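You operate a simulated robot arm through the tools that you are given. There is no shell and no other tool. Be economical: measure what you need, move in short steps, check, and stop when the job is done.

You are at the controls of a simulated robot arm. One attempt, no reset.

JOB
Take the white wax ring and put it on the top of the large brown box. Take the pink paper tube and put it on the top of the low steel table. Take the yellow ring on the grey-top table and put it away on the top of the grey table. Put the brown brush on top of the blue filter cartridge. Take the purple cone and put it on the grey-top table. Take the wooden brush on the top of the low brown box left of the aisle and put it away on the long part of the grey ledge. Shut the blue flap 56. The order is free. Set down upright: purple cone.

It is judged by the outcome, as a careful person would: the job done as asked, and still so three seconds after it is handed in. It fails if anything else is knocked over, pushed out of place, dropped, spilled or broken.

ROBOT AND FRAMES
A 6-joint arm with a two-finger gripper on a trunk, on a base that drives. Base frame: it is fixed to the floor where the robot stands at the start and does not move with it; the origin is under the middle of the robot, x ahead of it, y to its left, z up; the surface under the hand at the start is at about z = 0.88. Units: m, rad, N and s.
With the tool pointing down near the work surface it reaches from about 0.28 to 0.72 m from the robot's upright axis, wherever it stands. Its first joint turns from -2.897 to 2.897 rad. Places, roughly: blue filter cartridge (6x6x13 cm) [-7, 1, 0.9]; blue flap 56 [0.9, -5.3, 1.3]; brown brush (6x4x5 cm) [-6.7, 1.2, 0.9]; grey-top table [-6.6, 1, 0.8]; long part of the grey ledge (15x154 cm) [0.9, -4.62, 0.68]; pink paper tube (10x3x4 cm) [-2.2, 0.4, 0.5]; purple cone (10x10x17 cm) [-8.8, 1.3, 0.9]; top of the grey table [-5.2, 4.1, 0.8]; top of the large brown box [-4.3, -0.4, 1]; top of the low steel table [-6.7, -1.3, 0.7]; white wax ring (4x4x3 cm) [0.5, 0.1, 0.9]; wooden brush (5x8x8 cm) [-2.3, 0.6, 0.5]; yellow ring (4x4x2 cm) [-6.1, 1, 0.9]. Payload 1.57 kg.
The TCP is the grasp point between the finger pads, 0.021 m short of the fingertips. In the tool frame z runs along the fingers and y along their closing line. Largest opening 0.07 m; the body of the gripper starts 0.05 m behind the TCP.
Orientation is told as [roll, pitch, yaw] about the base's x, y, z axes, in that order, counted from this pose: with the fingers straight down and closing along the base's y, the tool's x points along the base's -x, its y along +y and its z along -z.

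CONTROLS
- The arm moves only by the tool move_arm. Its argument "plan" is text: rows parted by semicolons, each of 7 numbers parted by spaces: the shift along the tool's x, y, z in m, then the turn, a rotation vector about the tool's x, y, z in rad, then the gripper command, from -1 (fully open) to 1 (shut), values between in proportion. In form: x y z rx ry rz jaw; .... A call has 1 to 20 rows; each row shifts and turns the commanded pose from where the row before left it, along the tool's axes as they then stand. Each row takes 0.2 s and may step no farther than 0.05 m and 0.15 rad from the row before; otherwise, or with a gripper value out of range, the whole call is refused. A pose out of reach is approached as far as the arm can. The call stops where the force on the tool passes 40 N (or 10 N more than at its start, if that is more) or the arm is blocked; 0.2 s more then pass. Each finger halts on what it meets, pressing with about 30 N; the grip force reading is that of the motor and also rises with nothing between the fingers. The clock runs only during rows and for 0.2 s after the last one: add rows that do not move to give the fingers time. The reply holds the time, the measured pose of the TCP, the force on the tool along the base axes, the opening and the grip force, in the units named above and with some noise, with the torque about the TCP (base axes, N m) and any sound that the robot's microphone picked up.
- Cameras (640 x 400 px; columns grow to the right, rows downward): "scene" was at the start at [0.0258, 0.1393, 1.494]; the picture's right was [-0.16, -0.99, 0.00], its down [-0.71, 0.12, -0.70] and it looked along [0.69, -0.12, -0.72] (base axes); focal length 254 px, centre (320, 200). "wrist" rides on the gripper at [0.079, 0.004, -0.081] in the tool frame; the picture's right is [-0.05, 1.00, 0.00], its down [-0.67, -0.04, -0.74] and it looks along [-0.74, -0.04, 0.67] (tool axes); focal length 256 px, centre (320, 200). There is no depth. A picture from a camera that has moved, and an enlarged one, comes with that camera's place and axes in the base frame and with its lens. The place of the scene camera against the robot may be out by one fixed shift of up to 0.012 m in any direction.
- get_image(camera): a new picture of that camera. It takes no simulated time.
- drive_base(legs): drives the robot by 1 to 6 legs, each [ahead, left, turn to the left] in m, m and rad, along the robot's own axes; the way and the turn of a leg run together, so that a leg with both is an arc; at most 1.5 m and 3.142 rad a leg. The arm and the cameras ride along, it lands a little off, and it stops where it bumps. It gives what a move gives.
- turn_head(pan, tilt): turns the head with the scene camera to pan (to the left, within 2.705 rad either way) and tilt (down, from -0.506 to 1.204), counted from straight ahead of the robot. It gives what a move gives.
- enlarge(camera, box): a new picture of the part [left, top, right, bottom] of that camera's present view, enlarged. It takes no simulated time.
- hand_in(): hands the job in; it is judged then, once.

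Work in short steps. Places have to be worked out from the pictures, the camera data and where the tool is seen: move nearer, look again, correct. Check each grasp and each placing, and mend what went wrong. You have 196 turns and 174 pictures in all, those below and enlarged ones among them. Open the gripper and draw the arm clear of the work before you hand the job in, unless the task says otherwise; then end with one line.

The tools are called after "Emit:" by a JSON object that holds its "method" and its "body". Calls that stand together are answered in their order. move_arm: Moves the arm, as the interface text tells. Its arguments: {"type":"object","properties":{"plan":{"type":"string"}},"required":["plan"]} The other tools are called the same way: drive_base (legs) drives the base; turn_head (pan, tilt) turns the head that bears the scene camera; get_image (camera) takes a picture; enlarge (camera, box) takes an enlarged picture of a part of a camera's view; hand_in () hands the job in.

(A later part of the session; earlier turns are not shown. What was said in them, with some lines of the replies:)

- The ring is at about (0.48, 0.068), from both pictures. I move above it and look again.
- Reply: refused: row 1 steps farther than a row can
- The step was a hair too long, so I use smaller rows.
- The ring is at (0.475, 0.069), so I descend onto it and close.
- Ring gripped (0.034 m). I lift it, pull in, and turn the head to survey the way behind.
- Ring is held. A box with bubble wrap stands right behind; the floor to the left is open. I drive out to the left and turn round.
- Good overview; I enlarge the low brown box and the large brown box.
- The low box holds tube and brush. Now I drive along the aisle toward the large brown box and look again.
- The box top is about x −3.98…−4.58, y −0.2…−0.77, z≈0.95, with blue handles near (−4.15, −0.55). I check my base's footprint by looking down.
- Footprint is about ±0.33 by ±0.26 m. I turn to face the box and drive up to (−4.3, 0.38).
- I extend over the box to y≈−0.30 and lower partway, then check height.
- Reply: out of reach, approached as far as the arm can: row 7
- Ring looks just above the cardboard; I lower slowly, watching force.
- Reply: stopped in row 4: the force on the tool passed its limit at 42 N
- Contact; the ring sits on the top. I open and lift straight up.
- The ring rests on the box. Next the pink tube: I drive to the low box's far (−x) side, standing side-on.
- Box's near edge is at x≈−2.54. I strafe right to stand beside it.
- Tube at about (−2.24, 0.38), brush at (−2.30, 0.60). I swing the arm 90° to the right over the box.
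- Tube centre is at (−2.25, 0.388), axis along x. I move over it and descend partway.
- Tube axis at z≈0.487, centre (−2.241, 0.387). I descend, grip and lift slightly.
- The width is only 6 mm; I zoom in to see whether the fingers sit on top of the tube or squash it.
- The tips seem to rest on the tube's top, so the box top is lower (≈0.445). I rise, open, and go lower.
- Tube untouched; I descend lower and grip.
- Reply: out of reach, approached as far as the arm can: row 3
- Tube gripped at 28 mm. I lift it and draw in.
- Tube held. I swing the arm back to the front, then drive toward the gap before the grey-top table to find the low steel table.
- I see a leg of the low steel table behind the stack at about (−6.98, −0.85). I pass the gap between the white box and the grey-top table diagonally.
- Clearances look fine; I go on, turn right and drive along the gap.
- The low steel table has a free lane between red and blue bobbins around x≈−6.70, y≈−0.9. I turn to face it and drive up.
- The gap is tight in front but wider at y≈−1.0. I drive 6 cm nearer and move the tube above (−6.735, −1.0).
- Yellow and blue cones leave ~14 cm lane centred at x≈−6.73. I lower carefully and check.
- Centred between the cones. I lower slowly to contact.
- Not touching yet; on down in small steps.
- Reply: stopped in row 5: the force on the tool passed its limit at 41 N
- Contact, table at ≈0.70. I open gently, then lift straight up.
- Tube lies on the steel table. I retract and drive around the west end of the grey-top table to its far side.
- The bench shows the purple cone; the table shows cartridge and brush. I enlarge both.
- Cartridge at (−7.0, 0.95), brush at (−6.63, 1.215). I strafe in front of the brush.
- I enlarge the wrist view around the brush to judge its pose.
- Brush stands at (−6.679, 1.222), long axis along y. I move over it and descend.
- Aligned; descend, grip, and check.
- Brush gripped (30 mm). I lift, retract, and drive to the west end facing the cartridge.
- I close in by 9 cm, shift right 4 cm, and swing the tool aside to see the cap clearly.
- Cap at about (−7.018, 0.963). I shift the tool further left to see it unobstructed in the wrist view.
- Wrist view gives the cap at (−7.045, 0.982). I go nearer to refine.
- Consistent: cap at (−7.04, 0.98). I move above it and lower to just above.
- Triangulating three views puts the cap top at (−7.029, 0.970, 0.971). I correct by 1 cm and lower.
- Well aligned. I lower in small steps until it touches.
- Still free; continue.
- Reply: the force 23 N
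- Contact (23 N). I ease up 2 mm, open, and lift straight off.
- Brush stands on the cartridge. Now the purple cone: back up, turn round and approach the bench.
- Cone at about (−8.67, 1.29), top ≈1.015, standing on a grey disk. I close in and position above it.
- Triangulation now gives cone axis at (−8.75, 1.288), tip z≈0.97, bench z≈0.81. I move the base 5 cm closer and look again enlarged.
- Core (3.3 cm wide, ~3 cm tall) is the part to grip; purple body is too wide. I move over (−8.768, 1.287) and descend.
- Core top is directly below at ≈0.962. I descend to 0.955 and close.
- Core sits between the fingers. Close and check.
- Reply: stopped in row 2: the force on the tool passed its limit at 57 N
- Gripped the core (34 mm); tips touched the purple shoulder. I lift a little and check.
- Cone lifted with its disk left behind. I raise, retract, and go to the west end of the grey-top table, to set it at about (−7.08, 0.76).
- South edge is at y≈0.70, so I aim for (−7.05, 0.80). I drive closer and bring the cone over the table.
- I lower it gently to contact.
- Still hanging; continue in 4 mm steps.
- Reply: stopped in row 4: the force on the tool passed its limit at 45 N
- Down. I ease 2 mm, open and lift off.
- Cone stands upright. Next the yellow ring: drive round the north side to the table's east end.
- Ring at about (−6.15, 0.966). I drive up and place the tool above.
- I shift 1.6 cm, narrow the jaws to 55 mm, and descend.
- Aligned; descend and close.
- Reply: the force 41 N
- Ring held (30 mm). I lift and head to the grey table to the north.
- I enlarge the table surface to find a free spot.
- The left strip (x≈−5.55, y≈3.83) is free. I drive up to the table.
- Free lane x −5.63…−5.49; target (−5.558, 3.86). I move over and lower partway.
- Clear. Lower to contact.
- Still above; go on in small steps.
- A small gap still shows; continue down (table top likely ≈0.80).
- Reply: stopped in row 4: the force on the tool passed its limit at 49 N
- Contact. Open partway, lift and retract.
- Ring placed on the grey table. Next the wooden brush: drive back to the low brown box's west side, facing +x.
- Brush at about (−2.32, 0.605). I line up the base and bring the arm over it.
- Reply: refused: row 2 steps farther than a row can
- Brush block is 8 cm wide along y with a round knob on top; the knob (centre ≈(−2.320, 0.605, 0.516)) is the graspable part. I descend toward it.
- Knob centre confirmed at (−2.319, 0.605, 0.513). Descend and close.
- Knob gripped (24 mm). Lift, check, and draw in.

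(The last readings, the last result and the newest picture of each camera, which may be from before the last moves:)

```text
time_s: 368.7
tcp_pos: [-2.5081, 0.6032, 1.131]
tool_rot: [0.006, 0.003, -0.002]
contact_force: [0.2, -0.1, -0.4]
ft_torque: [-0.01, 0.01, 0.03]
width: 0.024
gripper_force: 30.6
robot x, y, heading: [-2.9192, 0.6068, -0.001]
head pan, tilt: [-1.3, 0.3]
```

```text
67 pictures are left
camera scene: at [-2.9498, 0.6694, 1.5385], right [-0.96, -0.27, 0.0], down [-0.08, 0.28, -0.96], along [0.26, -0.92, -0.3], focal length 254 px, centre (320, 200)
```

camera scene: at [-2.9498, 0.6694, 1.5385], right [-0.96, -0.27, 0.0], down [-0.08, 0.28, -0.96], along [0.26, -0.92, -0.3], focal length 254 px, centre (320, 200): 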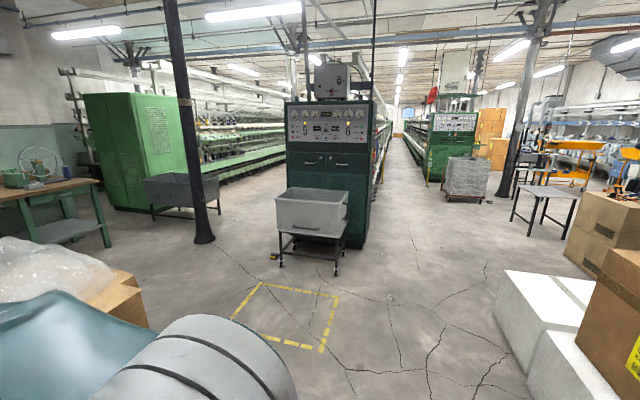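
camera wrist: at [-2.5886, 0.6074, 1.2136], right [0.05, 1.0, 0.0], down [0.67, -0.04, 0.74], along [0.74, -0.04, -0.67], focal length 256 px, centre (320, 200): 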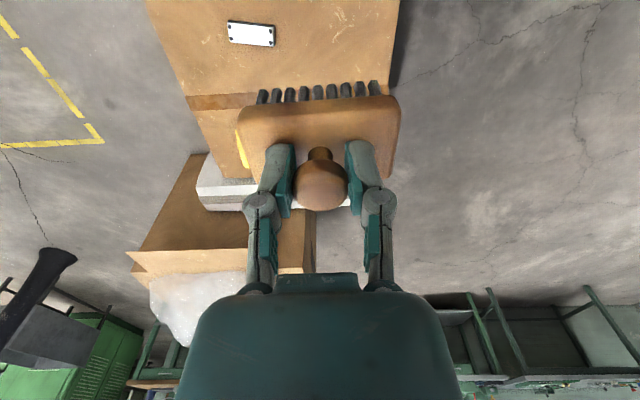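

Brush is held. The spinning-machine aisle lies to the south; I drive down past the boxes and look into the aisle between the machines.

Emit:
{"method": "drive_base", "body": {"legs": [[0, -1.5, 0], [0, -0.05, 0], [0, 0, -1.57], [0, 1.45, 0]]}}

Emit:
{"method": "turn_head", "body": {"pan": 0.3, "tilt": 0.4}}

Emit:
{"method": "get_image", "body": {"camera": "scene"}}

```text
time_s: 387.3
tcp_pos: [-1.418, -1.2807, 1.1315]
tool_rot: [0.006, 0.002, -1.51]
contact_force: [-0.3, -0.5, -0.7]
ft_torque: [0.01, -0.01, 0.01]
width: 0.0239
gripper_force: 30.2
robot x, y, heading: [-1.4381, -0.8711, -1.508]
head pan, tilt: [-1.3, 0.3]
```

```text
time_s: 389.0
tcp_pos: [-1.4173, -1.2817, 1.1311]
tool_rot: [0.004, 0.002, -1.511]
contact_force: [0.1, 0.0, -1.7]
ft_torque: [-0.02, -0.01, -0.01]
width: 0.0241
gripper_force: 29.7
robot x, y, heading: [-1.439, -0.8699, -1.508]
head pan, tilt: [0.3, 0.4]
```

```text
66 pictures are left
camera scene: at [-1.2507, -0.8898, 1.5291], right [-0.94, -0.35, 0.0], down [-0.14, 0.36, -0.92], along [0.32, -0.86, -0.39], focal length 254 px, centre (320, 200)
```

scene: 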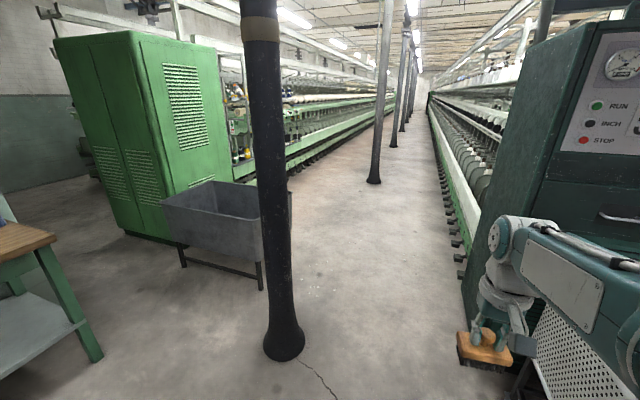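

I enlarge the left machine's side where flap 56 and the ledge should be.

Emit:
{"method": "enlarge", "body": {"camera": "scene", "box": [215, 70, 395, 190]}}

```text
3.33 times, centred on (305, 130) of scene
camera zoom: at [-1.2507, -0.8898, 1.5291], right [-0.94, -0.35, 0.0], down [-0.14, 0.36, -0.92], along [0.32, -0.86, -0.39], focal length 845 px, centre (370, 433)
```

zoom: 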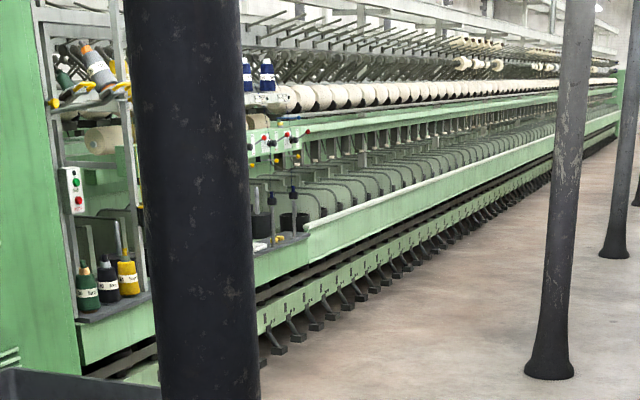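

I go down the lane between the pillars and the right machine, then past the bin trolley to the left machine.

Emit:
{"method": "drive_base", "body": {"legs": [[0, 0.15, -0.063], [1.4, 0, 0], [1.35, 0, 0], [0, 1.1, 0], [0.6, 0, 0], [0, 0, 1.57]]}}

Emit:
{"method": "turn_head", "body": {"pan": -0.2, "tilt": 0.4}}

Emit:
{"method": "get_image", "body": {"camera": "scene"}}

```text
time_s: 415.3
tcp_pos: [0.1869, -4.2125, 1.1312]
tool_rot: [0.003, 0.002, -0.03]
contact_force: [0.2, 1.2, -1.1]
ft_torque: [-0.02, -0.02, -0.03]
width: 0.0241
gripper_force: 29.7
robot x, y, heading: [-0.2295, -4.2027, -0.03]
head pan, tilt: [0.3, 0.4]
```

```text
time_s: 416.2
tcp_pos: [0.1867, -4.2132, 1.1301]
tool_rot: [0.003, 0.001, -0.028]
contact_force: [-0.3, -0.3, -1.2]
ft_torque: [-0.02, -0.03, 0.02]
width: 0.0239
gripper_force: 29.8
robot x, y, heading: [-0.2267, -4.1963, -0.023]
head pan, tilt: [-0.201, 0.4]
```

```text
64 pictures are left
camera scene: at [-0.1853, -4.0659, 1.5292], right [-0.22, -0.97, 0.0], down [-0.38, 0.09, -0.92], along [0.9, -0.21, -0.39], focal length 254 px, centre (320, 200)
```

scene: 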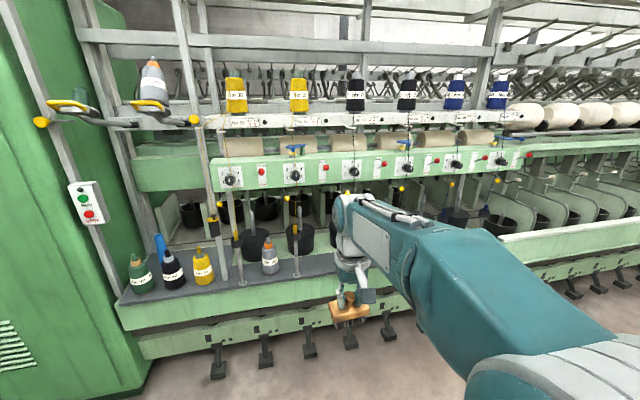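

I see the ledge with bobbins. I enlarge ledge and the row of number boxes.

Emit:
{"method": "enlarge", "body": {"camera": "scene", "box": [110, 190, 350, 340]}}

Emit:
{"method": "enlarge", "body": {"camera": "scene", "box": [200, 60, 540, 210]}}

```text
2.67 times, centred on (230, 265) of scene
camera zoom: at [-0.1853, -4.0659, 1.5292], right [-0.22, -0.97, 0.0], down [-0.38, 0.09, -0.92], along [0.9, -0.21, -0.39], focal length 676 px, centre (560, 27)
```

zoom: 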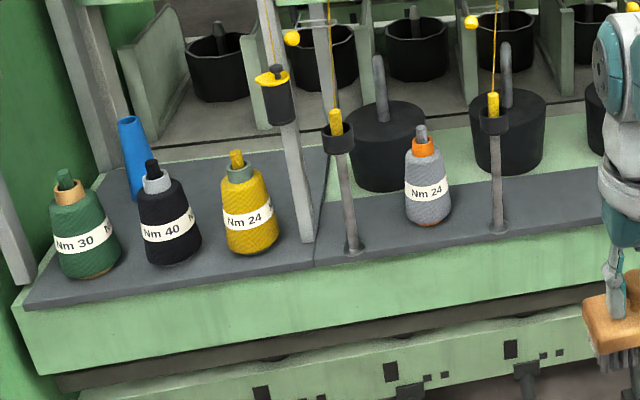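

```text
1.88 times, centred on (370, 135) of scene
camera zoom: at [-0.1853, -4.0659, 1.5292], right [-0.22, -0.97, 0.0], down [-0.38, 0.09, -0.92], along [0.9, -0.21, -0.39], focal length 477 px, centre (226, 322)
```

zoom: 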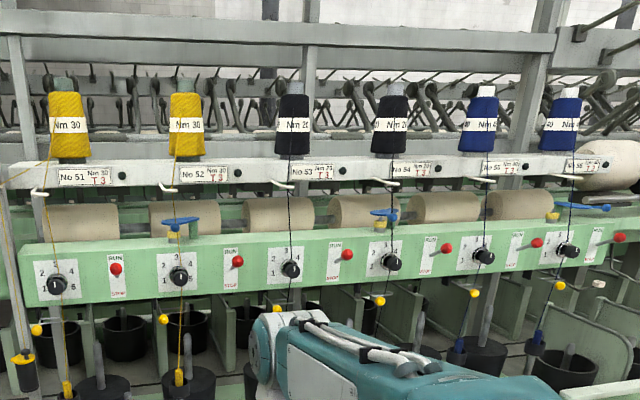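

Stations 51–56; flap 56 (blue) is swung out to the right, while 52 and 54 are shut. The long ledge has posts every 0.26 m; I plan the brush at the mid-gap y≈−4.58. Move there first.

Emit:
{"method": "drive_base", "body": {"legs": [[0, -0.38, 0.023], [0.35, 0, 0]]}}

Emit:
{"method": "turn_head", "body": {"pan": -0.1, "tilt": 0.6}}

Emit:
{"method": "get_image", "body": {"camera": "scene"}}

Emit:
{"method": "get_image", "body": {"camera": "wrist"}}

```text
time_s: 420.5
tcp_pos: [0.5343, -4.5841, 1.1311]
tool_rot: [0.002, 0.001, -0.003]
contact_force: [0.1, -0.1, -0.1]
ft_torque: [0.0, 0.01, -0.01]
width: 0.0242
gripper_force: 29.6
robot x, y, heading: [0.1189, -4.5764, 0.004]
head pan, tilt: [-0.201, 0.4]
```

```text
time_s: 421.2
tcp_pos: [0.5334, -4.5831, 1.131]
tool_rot: [0.003, 0.002, -0.002]
contact_force: [-1.0, 0.2, -0.9]
ft_torque: [-0.01, -0.02, -0.01]
width: 0.0241
gripper_force: 29.7
robot x, y, heading: [0.1176, -4.578, 0.001]
head pan, tilt: [-0.099, 0.6]
```

```text
61 pictures are left
camera scene: at [0.1547, -4.4357, 1.511], right [-0.1, -1.0, 0.0], down [-0.56, 0.05, -0.82], along [0.82, -0.08, -0.57], focal length 254 px, centre (320, 200)
```

scene: 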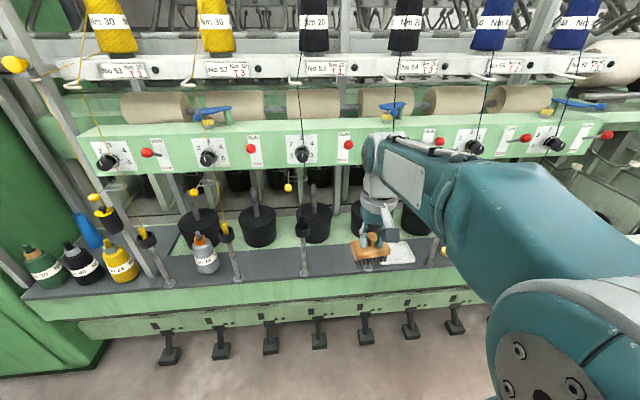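

```text
60 pictures are left
camera wrist: at [0.4536, -4.579, 1.2134], right [0.05, 1.0, 0.0], down [0.67, -0.04, 0.74], along [0.74, -0.04, -0.67], focal length 256 px, centre (320, 200)
```

wrist: 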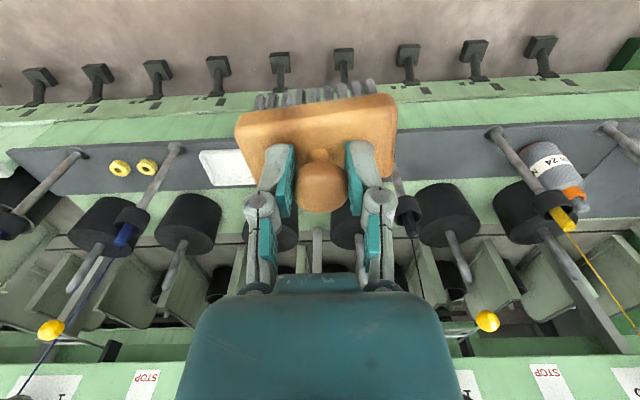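

Posts stand at y ≈ −4.44 and −4.70; gap centre −4.57. I check whether anything lies there.

Emit:
{"method": "enlarge", "body": {"camera": "scene", "box": [290, 200, 450, 300]}}

Emit:
{"method": "enlarge", "body": {"camera": "wrist", "box": [160, 60, 480, 260]}}

```text
4.00 times, centred on (370, 250) of scene
camera zoom: at [0.1547, -4.4357, 1.511], right [-0.1, -1.0, 0.0], down [-0.56, 0.05, -0.82], along [0.82, -0.08, -0.57], focal length 1014 px, centre (120, 0)
```

zoom: 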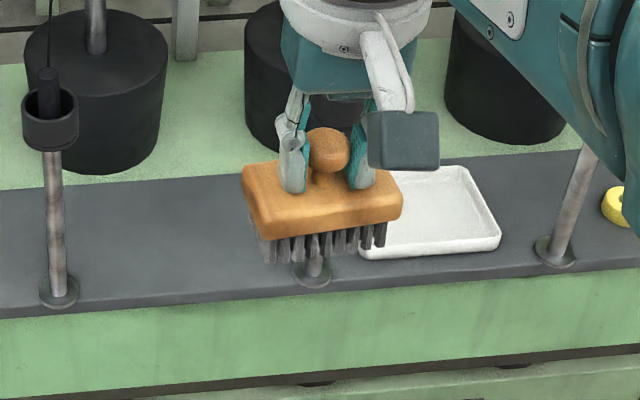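

```text
2.00 times, centred on (320, 160) of wrist
camera zoom: at [0.4536, -4.579, 1.2134], right [0.05, 1.0, 0.0], down [0.67, -0.04, 0.74], along [0.74, -0.04, -0.67], focal length 512 px, centre (320, 280)
```

zoom: 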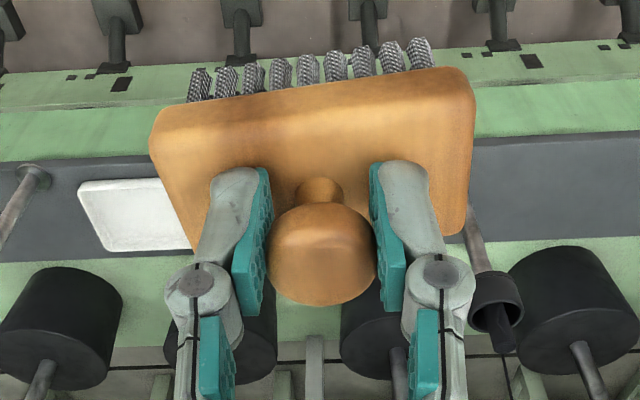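

The gap is free. I lower the arm in front of the machine first, then drive 0.2 m ahead.

Emit:
{"method": "move_arm", "body": {"plan": "0 0.01 0.045 0 0 0 1; 0 0 0.045 0 0 0 1; 0 0 0.045 0 0 0 1; 0 0 0.045 0 0 0 1; 0 0 0.045 0 0 0 1; 0 0 0.045 0 0 0 1; 0 0 0.045 0 0 0 1; 0 0 0 0 0 0 1"}}

Emit:
{"method": "drive_base", "body": {"legs": [[0.18, 0, 0]]}}

Emit:
{"method": "get_image", "body": {"camera": "wrist"}}

Emit:
{"method": "get_image", "body": {"camera": "scene"}}

```text
time_s: 423.0
tcp_pos: [0.5349, -4.5722, 0.8183]
tool_rot: [0.003, 0.002, -0.002]
contact_force: [-0.4, -0.6, -1.9]
ft_torque: [-0.01, 0.05, 0.02]
width: 0.024
gripper_force: 30.0
robot x, y, heading: [0.1219, -4.5781, 0.003]
head pan, tilt: [-0.099, 0.6]
```

```text
time_s: 424.5
tcp_pos: [0.7154, -4.5718, 0.8198]
tool_rot: [0.004, 0.002, -0.005]
contact_force: [-0.1, -0.8, -1.7]
ft_torque: [0.02, 0.01, 0.0]
width: 0.0242
gripper_force: 29.3
robot x, y, heading: [0.3016, -4.5798, 0.003]
head pan, tilt: [-0.099, 0.6]
```

```text
57 pictures are left
camera wrist: at [0.6348, -4.5689, 0.9017], right [0.06, 1.0, 0.0], down [0.67, -0.04, 0.74], along [0.74, -0.04, -0.67], focal length 256 px, centre (320, 200)
```

wrist: 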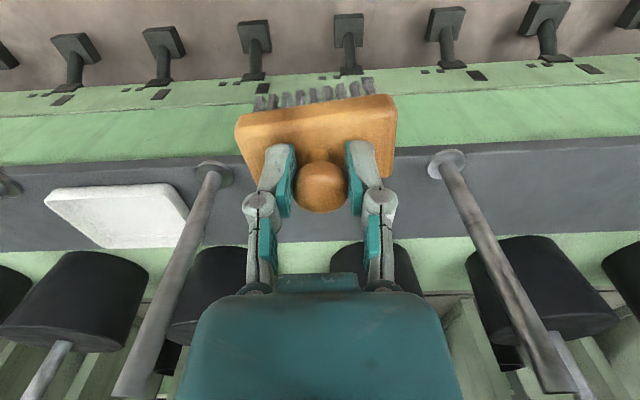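

```text
56 pictures are left
camera scene: at [0.3362, -4.4355, 1.5109], right [-0.1, -0.99, 0.0], down [-0.56, 0.06, -0.82], along [0.82, -0.08, -0.57], focal length 254 px, centre (320, 200)
```

scene: 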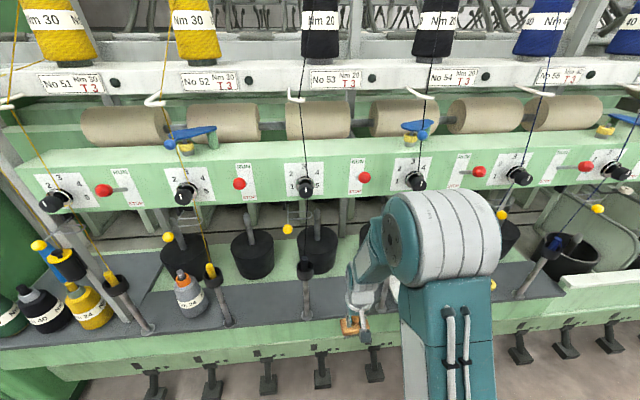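

Posts at y −4.70 and −4.44, I'm centred. I advance 0.17 m and lower.

Emit:
{"method": "move_arm", "body": {"plan": "-0.04 0 0 0 0 0 1; -0.04 0 0 0 0 0 1; -0.04 0 0 0 0 0 1; -0.04 0 0 0 0 0 1; -0.008 0 0.02 0 0 0 1; 0 0 0.02 0 0 0 1; 0 0 0 0 0 0 1"}}

Emit:
{"method": "get_image", "body": {"camera": "wrist"}}

Emit:
{"method": "get_image", "body": {"camera": "scene"}}

```text
time_s: 426.1
tcp_pos: [0.8835, -4.5741, 0.7795]
tool_rot: [0.002, 0.002, -0.003]
contact_force: [0.7, 0.6, -0.6]
ft_torque: [0.01, 0.01, -0.01]
width: 0.0239
gripper_force: 29.8
robot x, y, heading: [0.3053, -4.5793, -0.0]
head pan, tilt: [-0.099, 0.6]
```

```text
55 pictures are left
camera wrist: at [0.8026, -4.5694, 0.8621], right [0.06, 1.0, 0.0], down [0.67, -0.04, 0.74], along [0.74, -0.04, -0.67], focal length 256 px, centre (320, 200)
```

wrist: 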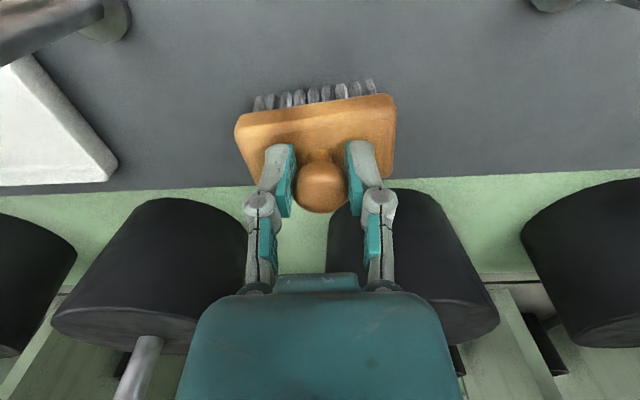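

```text
54 pictures are left
camera scene: at [0.337, -4.4356, 1.5109], right [-0.1, -0.99, 0.0], down [-0.56, 0.06, -0.82], along [0.82, -0.08, -0.57], focal length 254 px, centre (320, 200)
```

scene: 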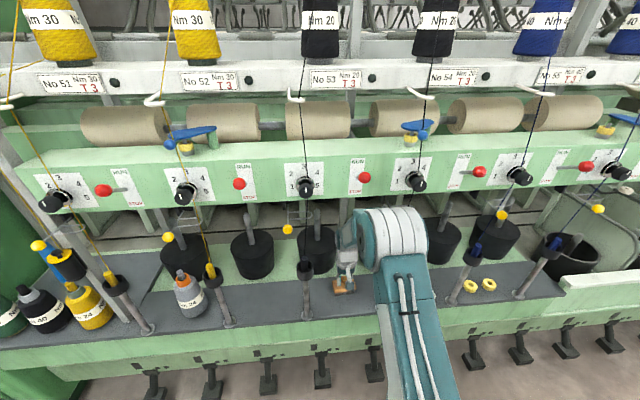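

Over the ledge and clear. Lower to contact.

Emit:
{"method": "move_arm", "body": {"plan": "0 0 0.012 0 0 0 1; 0 0 0.006 0 0 0 1; 0 0 0.005 0 0 0 1; 0 0 0.005 0 0 0 1; 0 0 0.005 0 0 0 1; 0 0 0.005 0 0 0 1; 0 0 0 0 0 0 1"}}

Emit:
{"method": "get_image", "body": {"camera": "wrist"}}

```text
time_s: 427.7
tcp_pos: [0.8832, -4.5733, 0.7433]
tool_rot: [0.003, -0.004, -0.003]
contact_force: [1.6, -3.8, 21.6]
ft_torque: [-0.01, -0.22, -0.02]
width: 0.0244
gripper_force: 30.5
robot x, y, heading: [0.298, -4.5796, -0.002]
head pan, tilt: [-0.099, 0.6]
```

```text
53 pictures are left
camera wrist: at [0.8032, -4.5702, 0.8247], right [0.06, 1.0, 0.0], down [0.66, -0.04, 0.75], along [0.75, -0.04, -0.66], focal length 256 px, centre (320, 200)
```

wrist: 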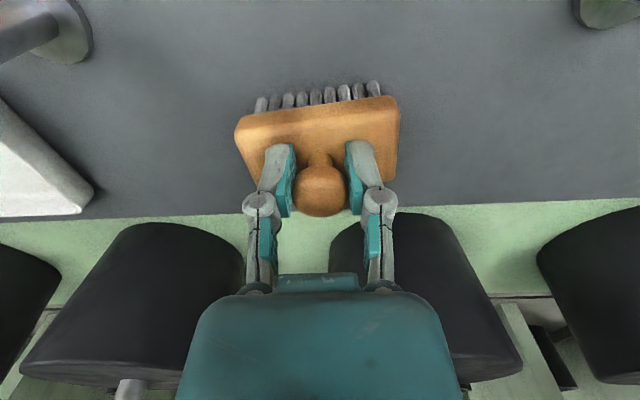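

Touching. Open and rise a little.

Emit:
{"method": "move_arm", "body": {"plan": "0 0 -0.002 0 0 0 1; 0 0 0 0 0 0 0.3; 0 0 0 0 0 0 -0.2; 0 0 0 0 0 0 -0.6; 0 0 0 0 0 0 -0.6; 0 0 -0.02 0 0 0 -0.6; 0 0 -0.03 0 0 0 -0.6; 0 0 -0.02 0 0 0 -0.6; 0 0 0 0 0 0 -0.6"}}

Emit:
{"method": "get_image", "body": {"camera": "wrist"}}

```text
time_s: 429.7
tcp_pos: [0.8834, -4.5742, 0.8119]
tool_rot: [0.004, 0.001, -0.003]
contact_force: [0.2, -0.2, -0.5]
ft_torque: [0.02, 0.02, -0.04]
width: 0.0562
gripper_force: 0.0
robot x, y, heading: [0.3067, -4.5808, 0.006]
head pan, tilt: [-0.099, 0.6]
```

```text
52 pictures are left
camera wrist: at [0.803, -4.5696, 0.8951], right [0.06, 1.0, 0.0], down [0.67, -0.04, 0.74], along [0.74, -0.04, -0.67], focal length 256 px, centre (320, 200)
```

wrist: 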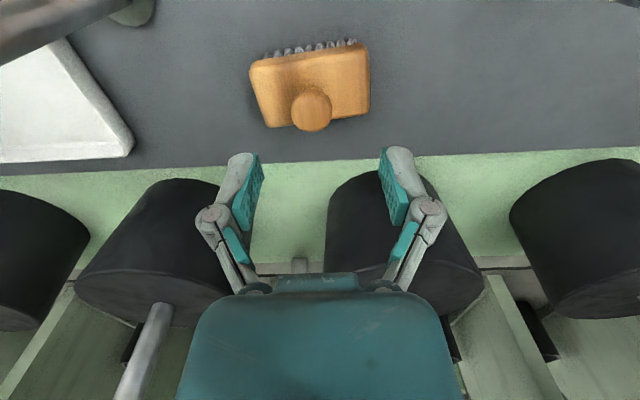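

Brush stands free on the ledge. I retract, back off, raise the arm and move over to station 56.

Emit:
{"method": "move_arm", "body": {"plan": "0.045 0 -0.005 0 0 0 -0.6; 0.045 0 0 0 0 0 -0.6; 0.045 0 0 0 0 0 -0.6; 0.045 0 0 0 0 0 -0.6; 0 0 0 0 0 0 -0.6"}}

Emit:
{"method": "drive_base", "body": {"legs": [[-0.25, 0, 0], [0, -0.5, 0]]}}

Emit:
{"method": "turn_head", "body": {"pan": -0.3, "tilt": 0.4}}

Emit:
{"method": "get_image", "body": {"camera": "scene"}}

Emit:
{"method": "enlarge", "body": {"camera": "scene", "box": [180, 80, 420, 230]}}

```text
time_s: 430.9
tcp_pos: [0.7013, -4.5733, 0.8187]
tool_rot: [0.004, 0.002, -0.003]
contact_force: [0.2, 0.1, 0.5]
ft_torque: [0.0, -0.01, -0.01]
width: 0.0561
gripper_force: 0.1
robot x, y, heading: [0.2998, -4.5802, 0.0]
head pan, tilt: [-0.099, 0.6]
```

```text
time_s: 435.3
tcp_pos: [0.4549, -5.0781, 0.8185]
tool_rot: [0.002, 0.0, 0.006]
contact_force: [0.2, 0.8, 0.3]
ft_torque: [-0.02, 0.01, -0.02]
width: 0.0559
gripper_force: 0.1
robot x, y, heading: [0.0534, -5.0926, 0.014]
head pan, tilt: [-0.099, 0.6]
```

```text
time_s: 436.1
tcp_pos: [0.4551, -5.0788, 0.8183]
tool_rot: [0.002, 0.001, 0.007]
contact_force: [0.0, -0.7, 0.5]
ft_torque: [-0.02, -0.02, 0.01]
width: 0.0559
gripper_force: 0.1
robot x, y, heading: [0.0551, -5.0894, 0.009]
head pan, tilt: [-0.3, 0.4]
```

```text
51 pictures are left
camera scene: at [0.0877, -4.9635, 1.5291], right [-0.29, -0.96, 0.0], down [-0.37, 0.11, -0.92], along [0.88, -0.26, -0.39], focal length 254 px, centre (320, 200)
```

scene: 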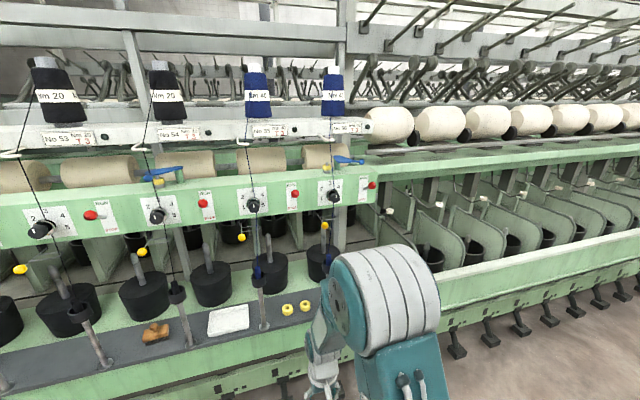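

```text
2.67 times, centred on (300, 155) of scene
camera zoom: at [0.0877, -4.9635, 1.5291], right [-0.29, -0.96, 0.0], down [-0.37, 0.11, -0.92], along [0.88, -0.26, -0.39], focal length 676 px, centre (373, 320)
```

zoom: 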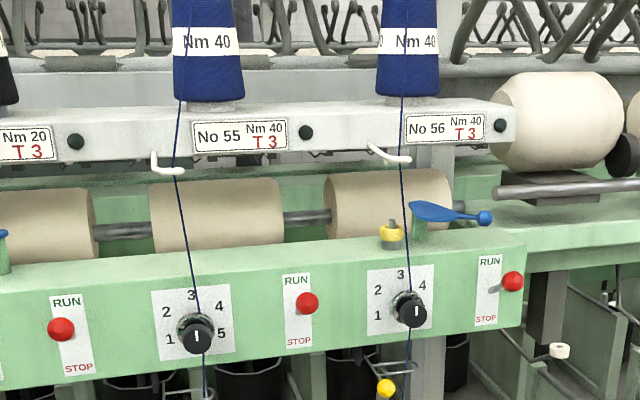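

I enlarge station 54's flap to compare its shut (or open) position, and 56 closely.

Emit:
{"method": "enlarge", "body": {"camera": "scene", "box": [120, 150, 200, 200]}}

Emit:
{"method": "enlarge", "body": {"camera": "scene", "box": [300, 140, 380, 190]}}

```text
8.00 times, centred on (160, 175) of scene
camera zoom: at [0.0877, -4.9635, 1.5291], right [-0.29, -0.96, 0.0], down [-0.37, 0.11, -0.92], along [0.88, -0.26, -0.39], focal length 2028 px, centre (1600, 400)
```

zoom: 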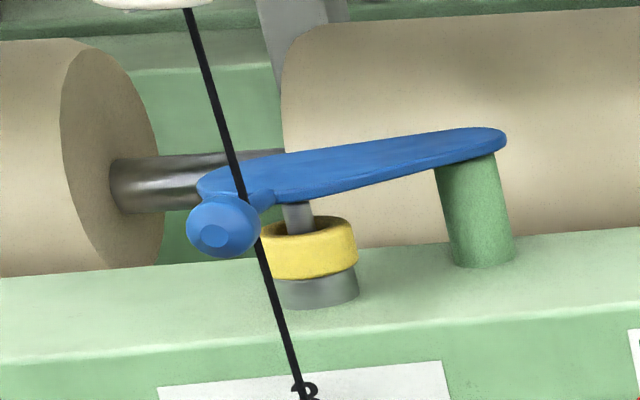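

```text
8.00 times, centred on (340, 165) of scene
camera zoom: at [0.0877, -4.9635, 1.5291], right [-0.29, -0.96, 0.0], down [-0.37, 0.11, -0.92], along [0.88, -0.26, -0.39], focal length 2028 px, centre (160, 480)
```

zoom: 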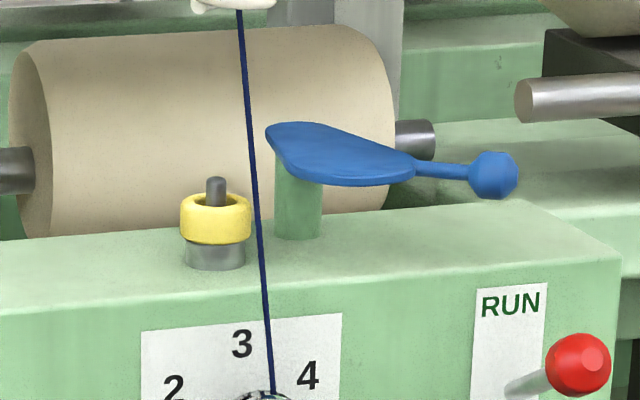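

The flap pivots on the green post; shut (as at 54) its blade and ball point left-front over the yellow cup. The ball must swing about 90° through the front, from ≈(0.895, −5.357) to ≈(0.875, −5.22) at z≈1.3. I raise the arm, tilt the tool forward, with jaws shut, then come at it from the right.

Emit:
{"method": "move_arm", "body": {"plan": "0 0 -0.045 0 0 0 1; 0 0 -0.045 0 0 0 1; 0 0 -0.045 0 0 0 1; 0 0 -0.045 0 0 0 1; 0 0 -0.045 0 0 0 1; 0 0 -0.045 0 0 0 1; 0 0 -0.045 0 0 0 1; 0 0 -0.045 0 0 0 1; 0 0 -0.045 0 0 0 1; 0 0 -0.045 0 0 0 1; -0.045 0 0 0 0 0 1; -0.045 0 0 0 0 0 1; 0 0 0 0 -0.15 0 1; 0 0 0 0 -0.15 0 1; 0 0 0 0 -0.15 0 1; 0 0 0 0 -0.15 0 1; 0 0 0 0 -0.15 0 1; 0 0 0 0 -0.15 0 1; 0 0 0 0 -0.15 0 1; 0 0 0 0 0 0 1"}}

Emit:
{"method": "drive_base", "body": {"legs": [[0, -0.63, 0], [0.15, 0, 0.7]]}}

Emit:
{"method": "turn_head", "body": {"pan": 0, "tilt": 0.3}}

Emit:
{"method": "get_image", "body": {"camera": "scene"}}

Emit:
{"method": "get_image", "body": {"camera": "wrist"}}

```text
time_s: 440.3
tcp_pos: [0.5431, -5.0814, 1.2688]
tool_rot: [0.008, -1.051, -0.002]
contact_force: [-0.7, 0.0, -0.3]
ft_torque: [-0.02, -0.02, 0.01]
width: 0.0
gripper_force: 28.7
robot x, y, heading: [0.0547, -5.0876, 0.012]
head pan, tilt: [-0.3, 0.4]
```

```text
time_s: 445.7
tcp_pos: [0.5664, -5.3529, 1.2705]
tool_rot: [0.008, -1.049, 0.695]
contact_force: [-0.2, -0.2, 0.2]
ft_torque: [0.01, -0.01, -0.01]
width: 0.0
gripper_force: 28.8
robot x, y, heading: [0.1952, -5.6723, 0.711]
head pan, tilt: [-0.3, 0.4]
```

```text
time_s: 446.5
tcp_pos: [0.5659, -5.3515, 1.2684]
tool_rot: [0.006, -1.048, 0.698]
contact_force: [0.1, 0.4, 0.1]
ft_torque: [0.02, 0.0, 0.01]
width: 0.0
gripper_force: 28.2
robot x, y, heading: [0.1954, -5.675, 0.702]
head pan, tilt: [0.0, 0.3]
```

```text
47 pictures are left
camera scene: at [0.1261, -5.5355, 1.5384], right [0.65, -0.76, 0.0], down [-0.23, -0.19, -0.95], along [0.73, 0.62, -0.3], focal length 254 px, centre (320, 200)
```

scene: 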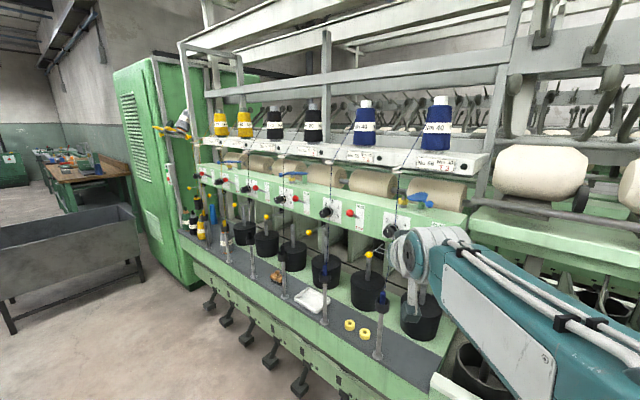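

```text
46 pictures are left
camera wrist: at [0.4784, -5.4203, 1.2426], right [-0.62, 0.78, 0.05], down [-0.21, -0.23, 0.95], along [0.75, 0.58, 0.31], focal length 256 px, centre (320, 200)
```

wrist: 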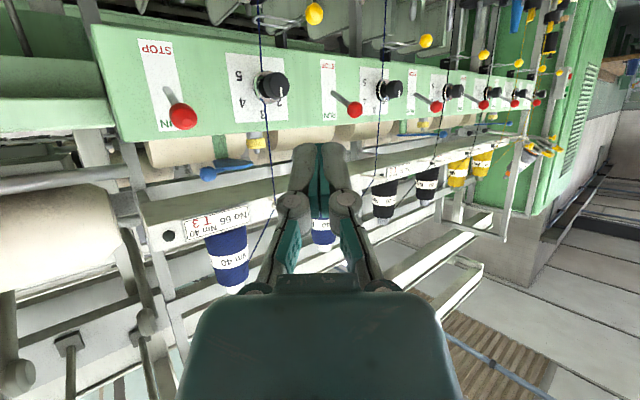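

Both cameras now see flap 56. I enlarge both to triangulate ball and post.

Emit:
{"method": "enlarge", "body": {"camera": "wrist", "box": [180, 110, 300, 200]}}

Emit:
{"method": "enlarge", "body": {"camera": "scene", "box": [370, 170, 470, 235]}}

```text
4.44 times, centred on (240, 155) of wrist
camera zoom: at [0.4784, -5.4203, 1.2426], right [-0.62, 0.78, 0.05], down [-0.21, -0.23, 0.95], along [0.75, 0.58, 0.31], focal length 1138 px, centre (676, 400)
```

zoom: 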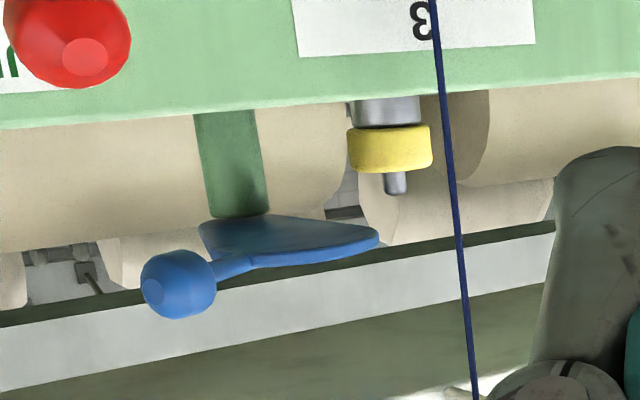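

```text
6.15 times, centred on (420, 202) of scene
camera zoom: at [0.1261, -5.5355, 1.5384], right [0.65, -0.76, 0.0], down [-0.23, -0.19, -0.95], along [0.73, 0.62, -0.3], focal length 1560 px, centre (-295, 185)
```

zoom: 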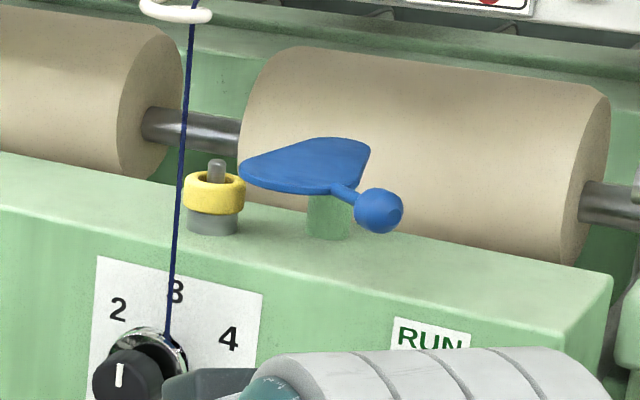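

Triangulated: ball (0.852, −5.328, 1.311), pivot ≈(0.932, −5.281), cup at (0.897, −5.23); the ball must go by a ~73° arc to about (0.861, −5.217). I drive 10 cm closer and set the tool to the right of the ball.

Emit:
{"method": "drive_base", "body": {"legs": [[0.1, 0, 0]]}}

Emit:
{"method": "move_arm", "body": {"plan": "-0.015 -0.041 -0.001 0 0 0 1; -0.015 -0.041 -0.001 0 0 0 1; -0.015 -0.041 -0.001 0 0 0 1; -0.015 -0.041 -0.001 0 0 0 1; -0.015 -0.041 -0.001 0 0 0 1; 0 0 0 0 0 0 1"}}

Emit:
{"method": "get_image", "body": {"camera": "scene"}}

Emit:
{"method": "get_image", "body": {"camera": "wrist"}}

```text
time_s: 447.6
tcp_pos: [0.6412, -5.2897, 1.2699]
tool_rot: [0.008, -1.048, 0.692]
contact_force: [-0.1, -0.3, 1.1]
ft_torque: [-0.01, 0.02, -0.01]
width: 0.0003
gripper_force: 28.8
robot x, y, heading: [0.2707, -5.6083, 0.702]
head pan, tilt: [0.0, 0.3]
```

```text
time_s: 449.0
tcp_pos: [0.8012, -5.4266, 1.3383]
tool_rot: [0.01, -1.05, 0.693]
contact_force: [-0.1, -0.2, -0.1]
ft_torque: [0.01, 0.0, 0.01]
width: 0.0002
gripper_force: 28.5
robot x, y, heading: [0.2678, -5.6101, 0.703]
head pan, tilt: [0.0, 0.3]
```

```text
43 pictures are left
camera scene: at [0.2024, -5.4723, 1.5385], right [0.65, -0.76, 0.0], down [-0.23, -0.19, -0.95], along [0.73, 0.62, -0.3], focal length 254 px, centre (320, 200)
```

scene: 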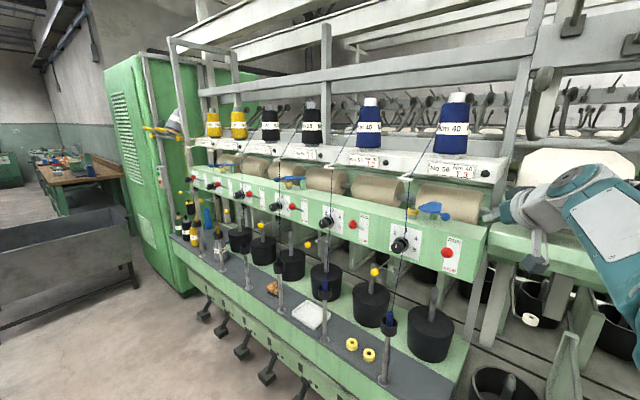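

```text
42 pictures are left
camera wrist: at [0.7139, -5.4951, 1.3105], right [-0.62, 0.78, 0.05], down [-0.21, -0.23, 0.95], along [0.75, 0.58, 0.31], focal length 256 px, centre (320, 200)
```

wrist: 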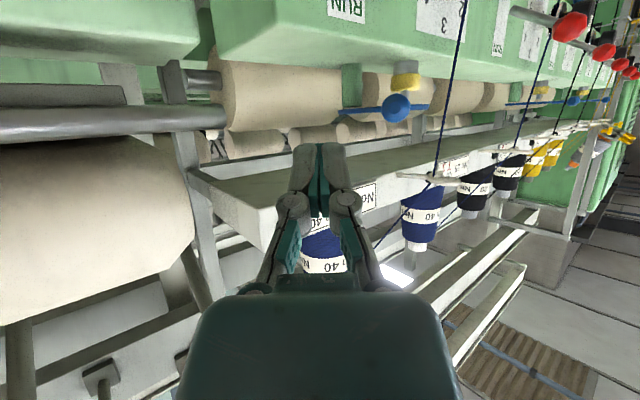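

Tool is right of the ball with free way. I advance beside the ball.

Emit:
{"method": "move_arm", "body": {"plan": "-0.009 0.004 0.038 0 0 0 1; -0.008 0.004 0.038 0 0 0 1; 0 0 0 0 0 0 1"}}

Emit:
{"method": "get_image", "body": {"camera": "wrist"}}

Emit:
{"method": "enlarge", "body": {"camera": "scene", "box": [380, 160, 540, 260]}}

```text
time_s: 449.8
tcp_pos: [0.8515, -5.3703, 1.3132]
tool_rot: [0.01, -1.049, 0.691]
contact_force: [0.5, -0.8, -0.2]
ft_torque: [0.01, -0.02, 0.0]
width: 0.0
gripper_force: 28.0
robot x, y, heading: [0.2725, -5.6086, 0.703]
head pan, tilt: [0.0, 0.3]
```

```text
41 pictures are left
camera wrist: at [0.7639, -5.4389, 1.2863], right [-0.62, 0.78, 0.05], down [-0.21, -0.23, 0.95], along [0.75, 0.58, 0.31], focal length 256 px, centre (320, 200)
```

wrist: 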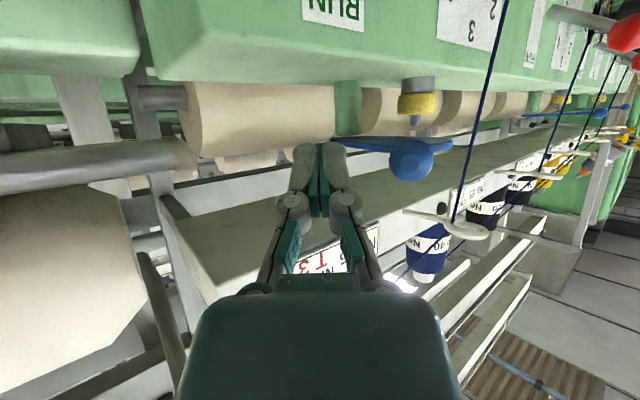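

```text
4.00 times, centred on (460, 210) of scene
camera zoom: at [0.2027, -5.4721, 1.5385], right [0.65, -0.76, 0.0], down [-0.23, -0.19, -0.95], along [0.73, 0.62, -0.3], focal length 1014 px, centre (-240, 160)
```

zoom: 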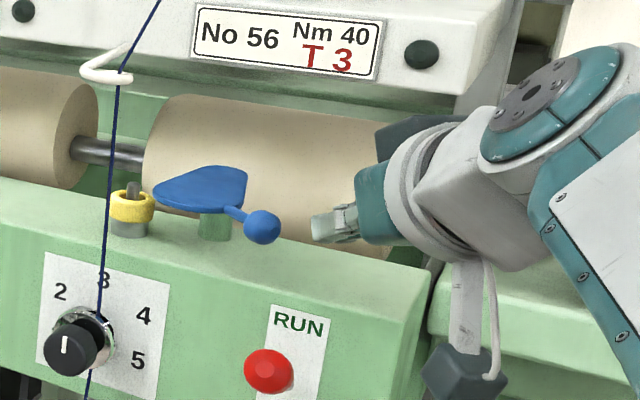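

Ball refined to (0.835, −5.326), pivot (0.922, −5.284). I push the ball leftward along the first half of its arc.

Emit:
{"method": "move_arm", "body": {"plan": "-0.0007 0.021 0.0012 0 0 0 1; -0.0004 0.0155 0.0007 0 0 0 1; -0.0004 0.0155 0.0007 0 0 0 1; -0.0004 0.0155 0.0007 0 0 0 1; 0 0 0 0 0 0 1"}}

Emit:
{"method": "get_image", "body": {"camera": "wrist"}}

Emit:
{"method": "enlarge", "body": {"camera": "scene", "box": [380, 160, 540, 260]}}

```text
time_s: 451.0
tcp_pos: [0.8095, -5.3168, 1.3135]
tool_rot: [0.007, -1.048, 0.693]
contact_force: [-0.2, 0.2, -0.3]
ft_torque: [-0.01, -0.02, 0.02]
width: 0.0
gripper_force: 28.6
robot x, y, heading: [0.2715, -5.606, 0.703]
head pan, tilt: [0.0, 0.3]
```

```text
39 pictures are left
camera wrist: at [0.7228, -5.3845, 1.2862], right [-0.62, 0.78, 0.05], down [-0.21, -0.23, 0.95], along [0.75, 0.58, 0.31], focal length 256 px, centre (320, 200)
```

wrist: 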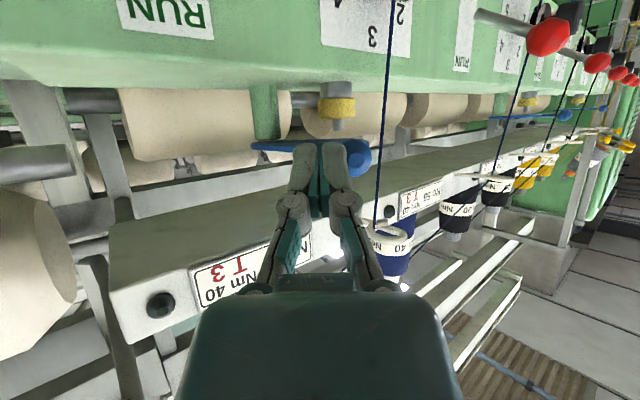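

```text
4.00 times, centred on (460, 210) of scene
camera zoom: at [0.2022, -5.4716, 1.5384], right [0.65, -0.76, 0.0], down [-0.23, -0.19, -0.95], along [0.73, 0.62, -0.3], focal length 1014 px, centre (-240, 160)
```

zoom: 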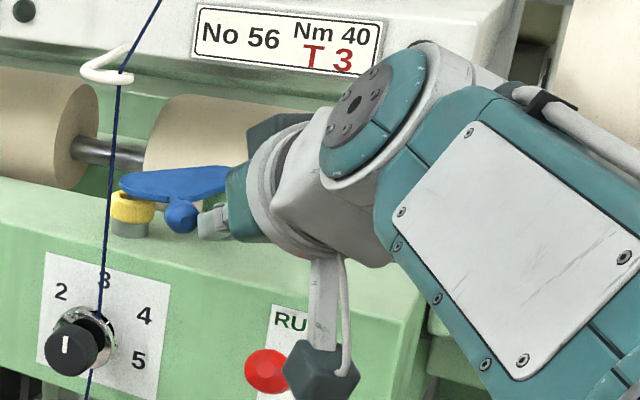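

The flap is turning; its blade already comes over the cup. I continue along the arc.

Emit:
{"method": "move_arm", "body": {"plan": "-0.0056 0.0134 0.0097 0 0 0 1; -0.0056 0.0134 0.0097 0 0 0 1; -0.0059 0.0062 0.0102 0 0 0 1; -0.0059 0.0062 0.0102 0 0 0 1; -0.0058 0.0062 0.0101 0 0 0 1; 0 0 0 0 0 0 1"}}

Emit:
{"method": "get_image", "body": {"camera": "wrist"}}

Emit:
{"method": "enlarge", "body": {"camera": "scene", "box": [380, 160, 540, 260]}}

```text
time_s: 452.4
tcp_pos: [0.8266, -5.2498, 1.3155]
tool_rot: [0.009, -1.055, 0.689]
contact_force: [-8.6, -32.3, 5.8]
ft_torque: [-0.08, 0.03, -0.1]
width: 0.0
gripper_force: 28.7
robot x, y, heading: [0.2706, -5.6125, 0.701]
head pan, tilt: [0.0, 0.3]
```

```text
37 pictures are left
camera wrist: at [0.7384, -5.3185, 1.2887], right [-0.62, 0.78, 0.05], down [-0.22, -0.23, 0.95], along [0.75, 0.58, 0.32], focal length 256 px, centre (320, 200)
```

wrist: 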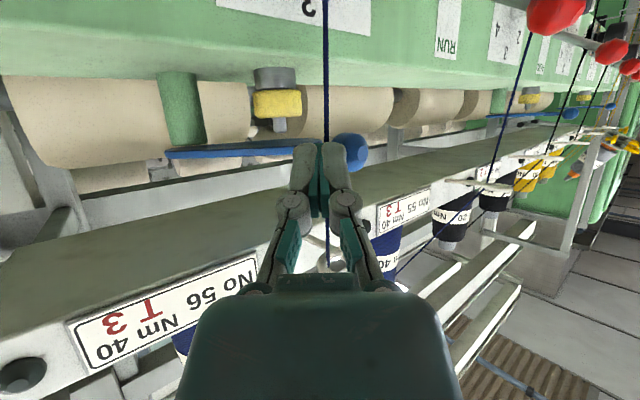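

```text
4.00 times, centred on (460, 210) of scene
camera zoom: at [0.2023, -5.478, 1.539], right [0.65, -0.76, 0.0], down [-0.23, -0.19, -0.96], along [0.73, 0.62, -0.29], focal length 1014 px, centre (-240, 160)
```

zoom: 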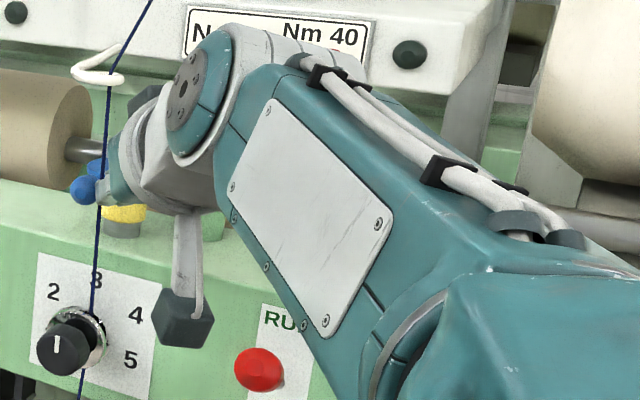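

32 N resistance: the flap has met its stop. I back away and compare with 54.

Emit:
{"method": "move_arm", "body": {"plan": "0 -0.01 -0.02 0 0 0 1; 0 -0.02 -0.03 0 0 0 1; 0 -0.02 -0.04 0 0 0 1; 0 -0.02 -0.04 0 0 0 1; 0 0 -0.045 0 0 0 1; 0 0 -0.045 0 0 0 1; 0 0 0 0 0 0 1"}}

Emit:
{"method": "get_image", "body": {"camera": "scene"}}

Emit:
{"method": "enlarge", "body": {"camera": "scene", "box": [270, 160, 470, 240]}}

```text
time_s: 454.0
tcp_pos: [0.7245, -5.4228, 1.4214]
tool_rot: [0.009, -1.049, 0.693]
contact_force: [-0.4, 0.6, 0.4]
ft_torque: [-0.03, 0.01, 0.01]
width: 0.0
gripper_force: 29.0
robot x, y, heading: [0.2703, -5.6106, 0.705]
head pan, tilt: [0.0, 0.3]
```

```text
35 pictures are left
camera scene: at [0.202, -5.4725, 1.5385], right [0.65, -0.76, 0.0], down [-0.23, -0.19, -0.96], along [0.73, 0.62, -0.3], focal length 254 px, centre (320, 200)
```

scene: 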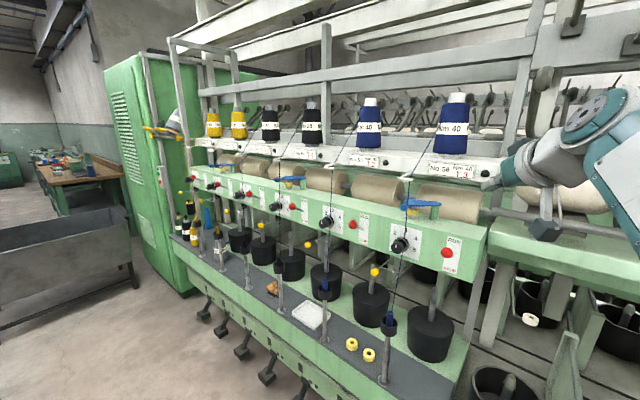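

```text
3.20 times, centred on (370, 200) of scene
camera zoom: at [0.202, -5.4725, 1.5385], right [0.65, -0.76, 0.0], down [-0.23, -0.19, -0.96], along [0.73, 0.62, -0.3], focal length 811 px, centre (160, 200)
```

zoom: 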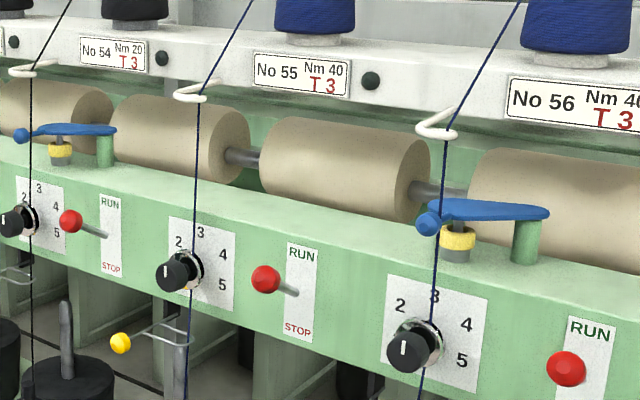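

Flap 56 now matches 54, and the brush stands on the ledge. I open the gripper and back clear.

Emit:
{"method": "drive_base", "body": {"legs": [[-0.3, 0, 0]]}}

Emit:
{"method": "move_arm", "body": {"plan": "0 0 0 0 0 0 -1; 0 0 0 0 0 0 -1; 0 0 0 0 0 0 -1"}}

Emit:
{"method": "enlarge", "body": {"camera": "scene", "box": [240, 150, 480, 300]}}

```text
time_s: 456.1
tcp_pos: [0.495, -5.6155, 1.4207]
tool_rot: [0.008, -1.049, 0.699]
contact_force: [0.7, 0.3, 0.5]
ft_torque: [0.03, 0.0, 0.0]
width: 0.0001
gripper_force: 28.9
robot x, y, heading: [0.0371, -5.8048, 0.708]
head pan, tilt: [0.0, 0.3]
```

```text
time_s: 456.9
tcp_pos: [0.4947, -5.6151, 1.4218]
tool_rot: [0.01, -1.049, 0.698]
contact_force: [0.5, 0.1, 0.3]
ft_torque: [-0.03, 0.01, -0.03]
width: 0.0699
gripper_force: 0.1
robot x, y, heading: [0.0424, -5.8011, 0.707]
head pan, tilt: [0.0, 0.3]
```

```text
2.67 times, centred on (360, 225) of scene
camera zoom: at [-0.028, -5.668, 1.5385], right [0.65, -0.76, 0.0], down [-0.22, -0.19, -0.96], along [0.73, 0.62, -0.3], focal length 676 px, centre (213, 133)
```

zoom: 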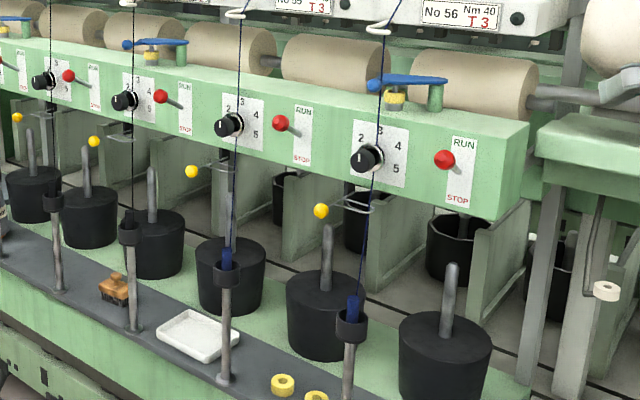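

All seven tasks look done and the arm is clear with the gripper open, so I hand in.

Emit:
{"method": "hand_in", "body": {}}

```text
The job is handed in.
```

All seven parts of the job are done and handed in. I checked each one in a picture at the time, but I did not go back to re-check the earlier placements before handing in.
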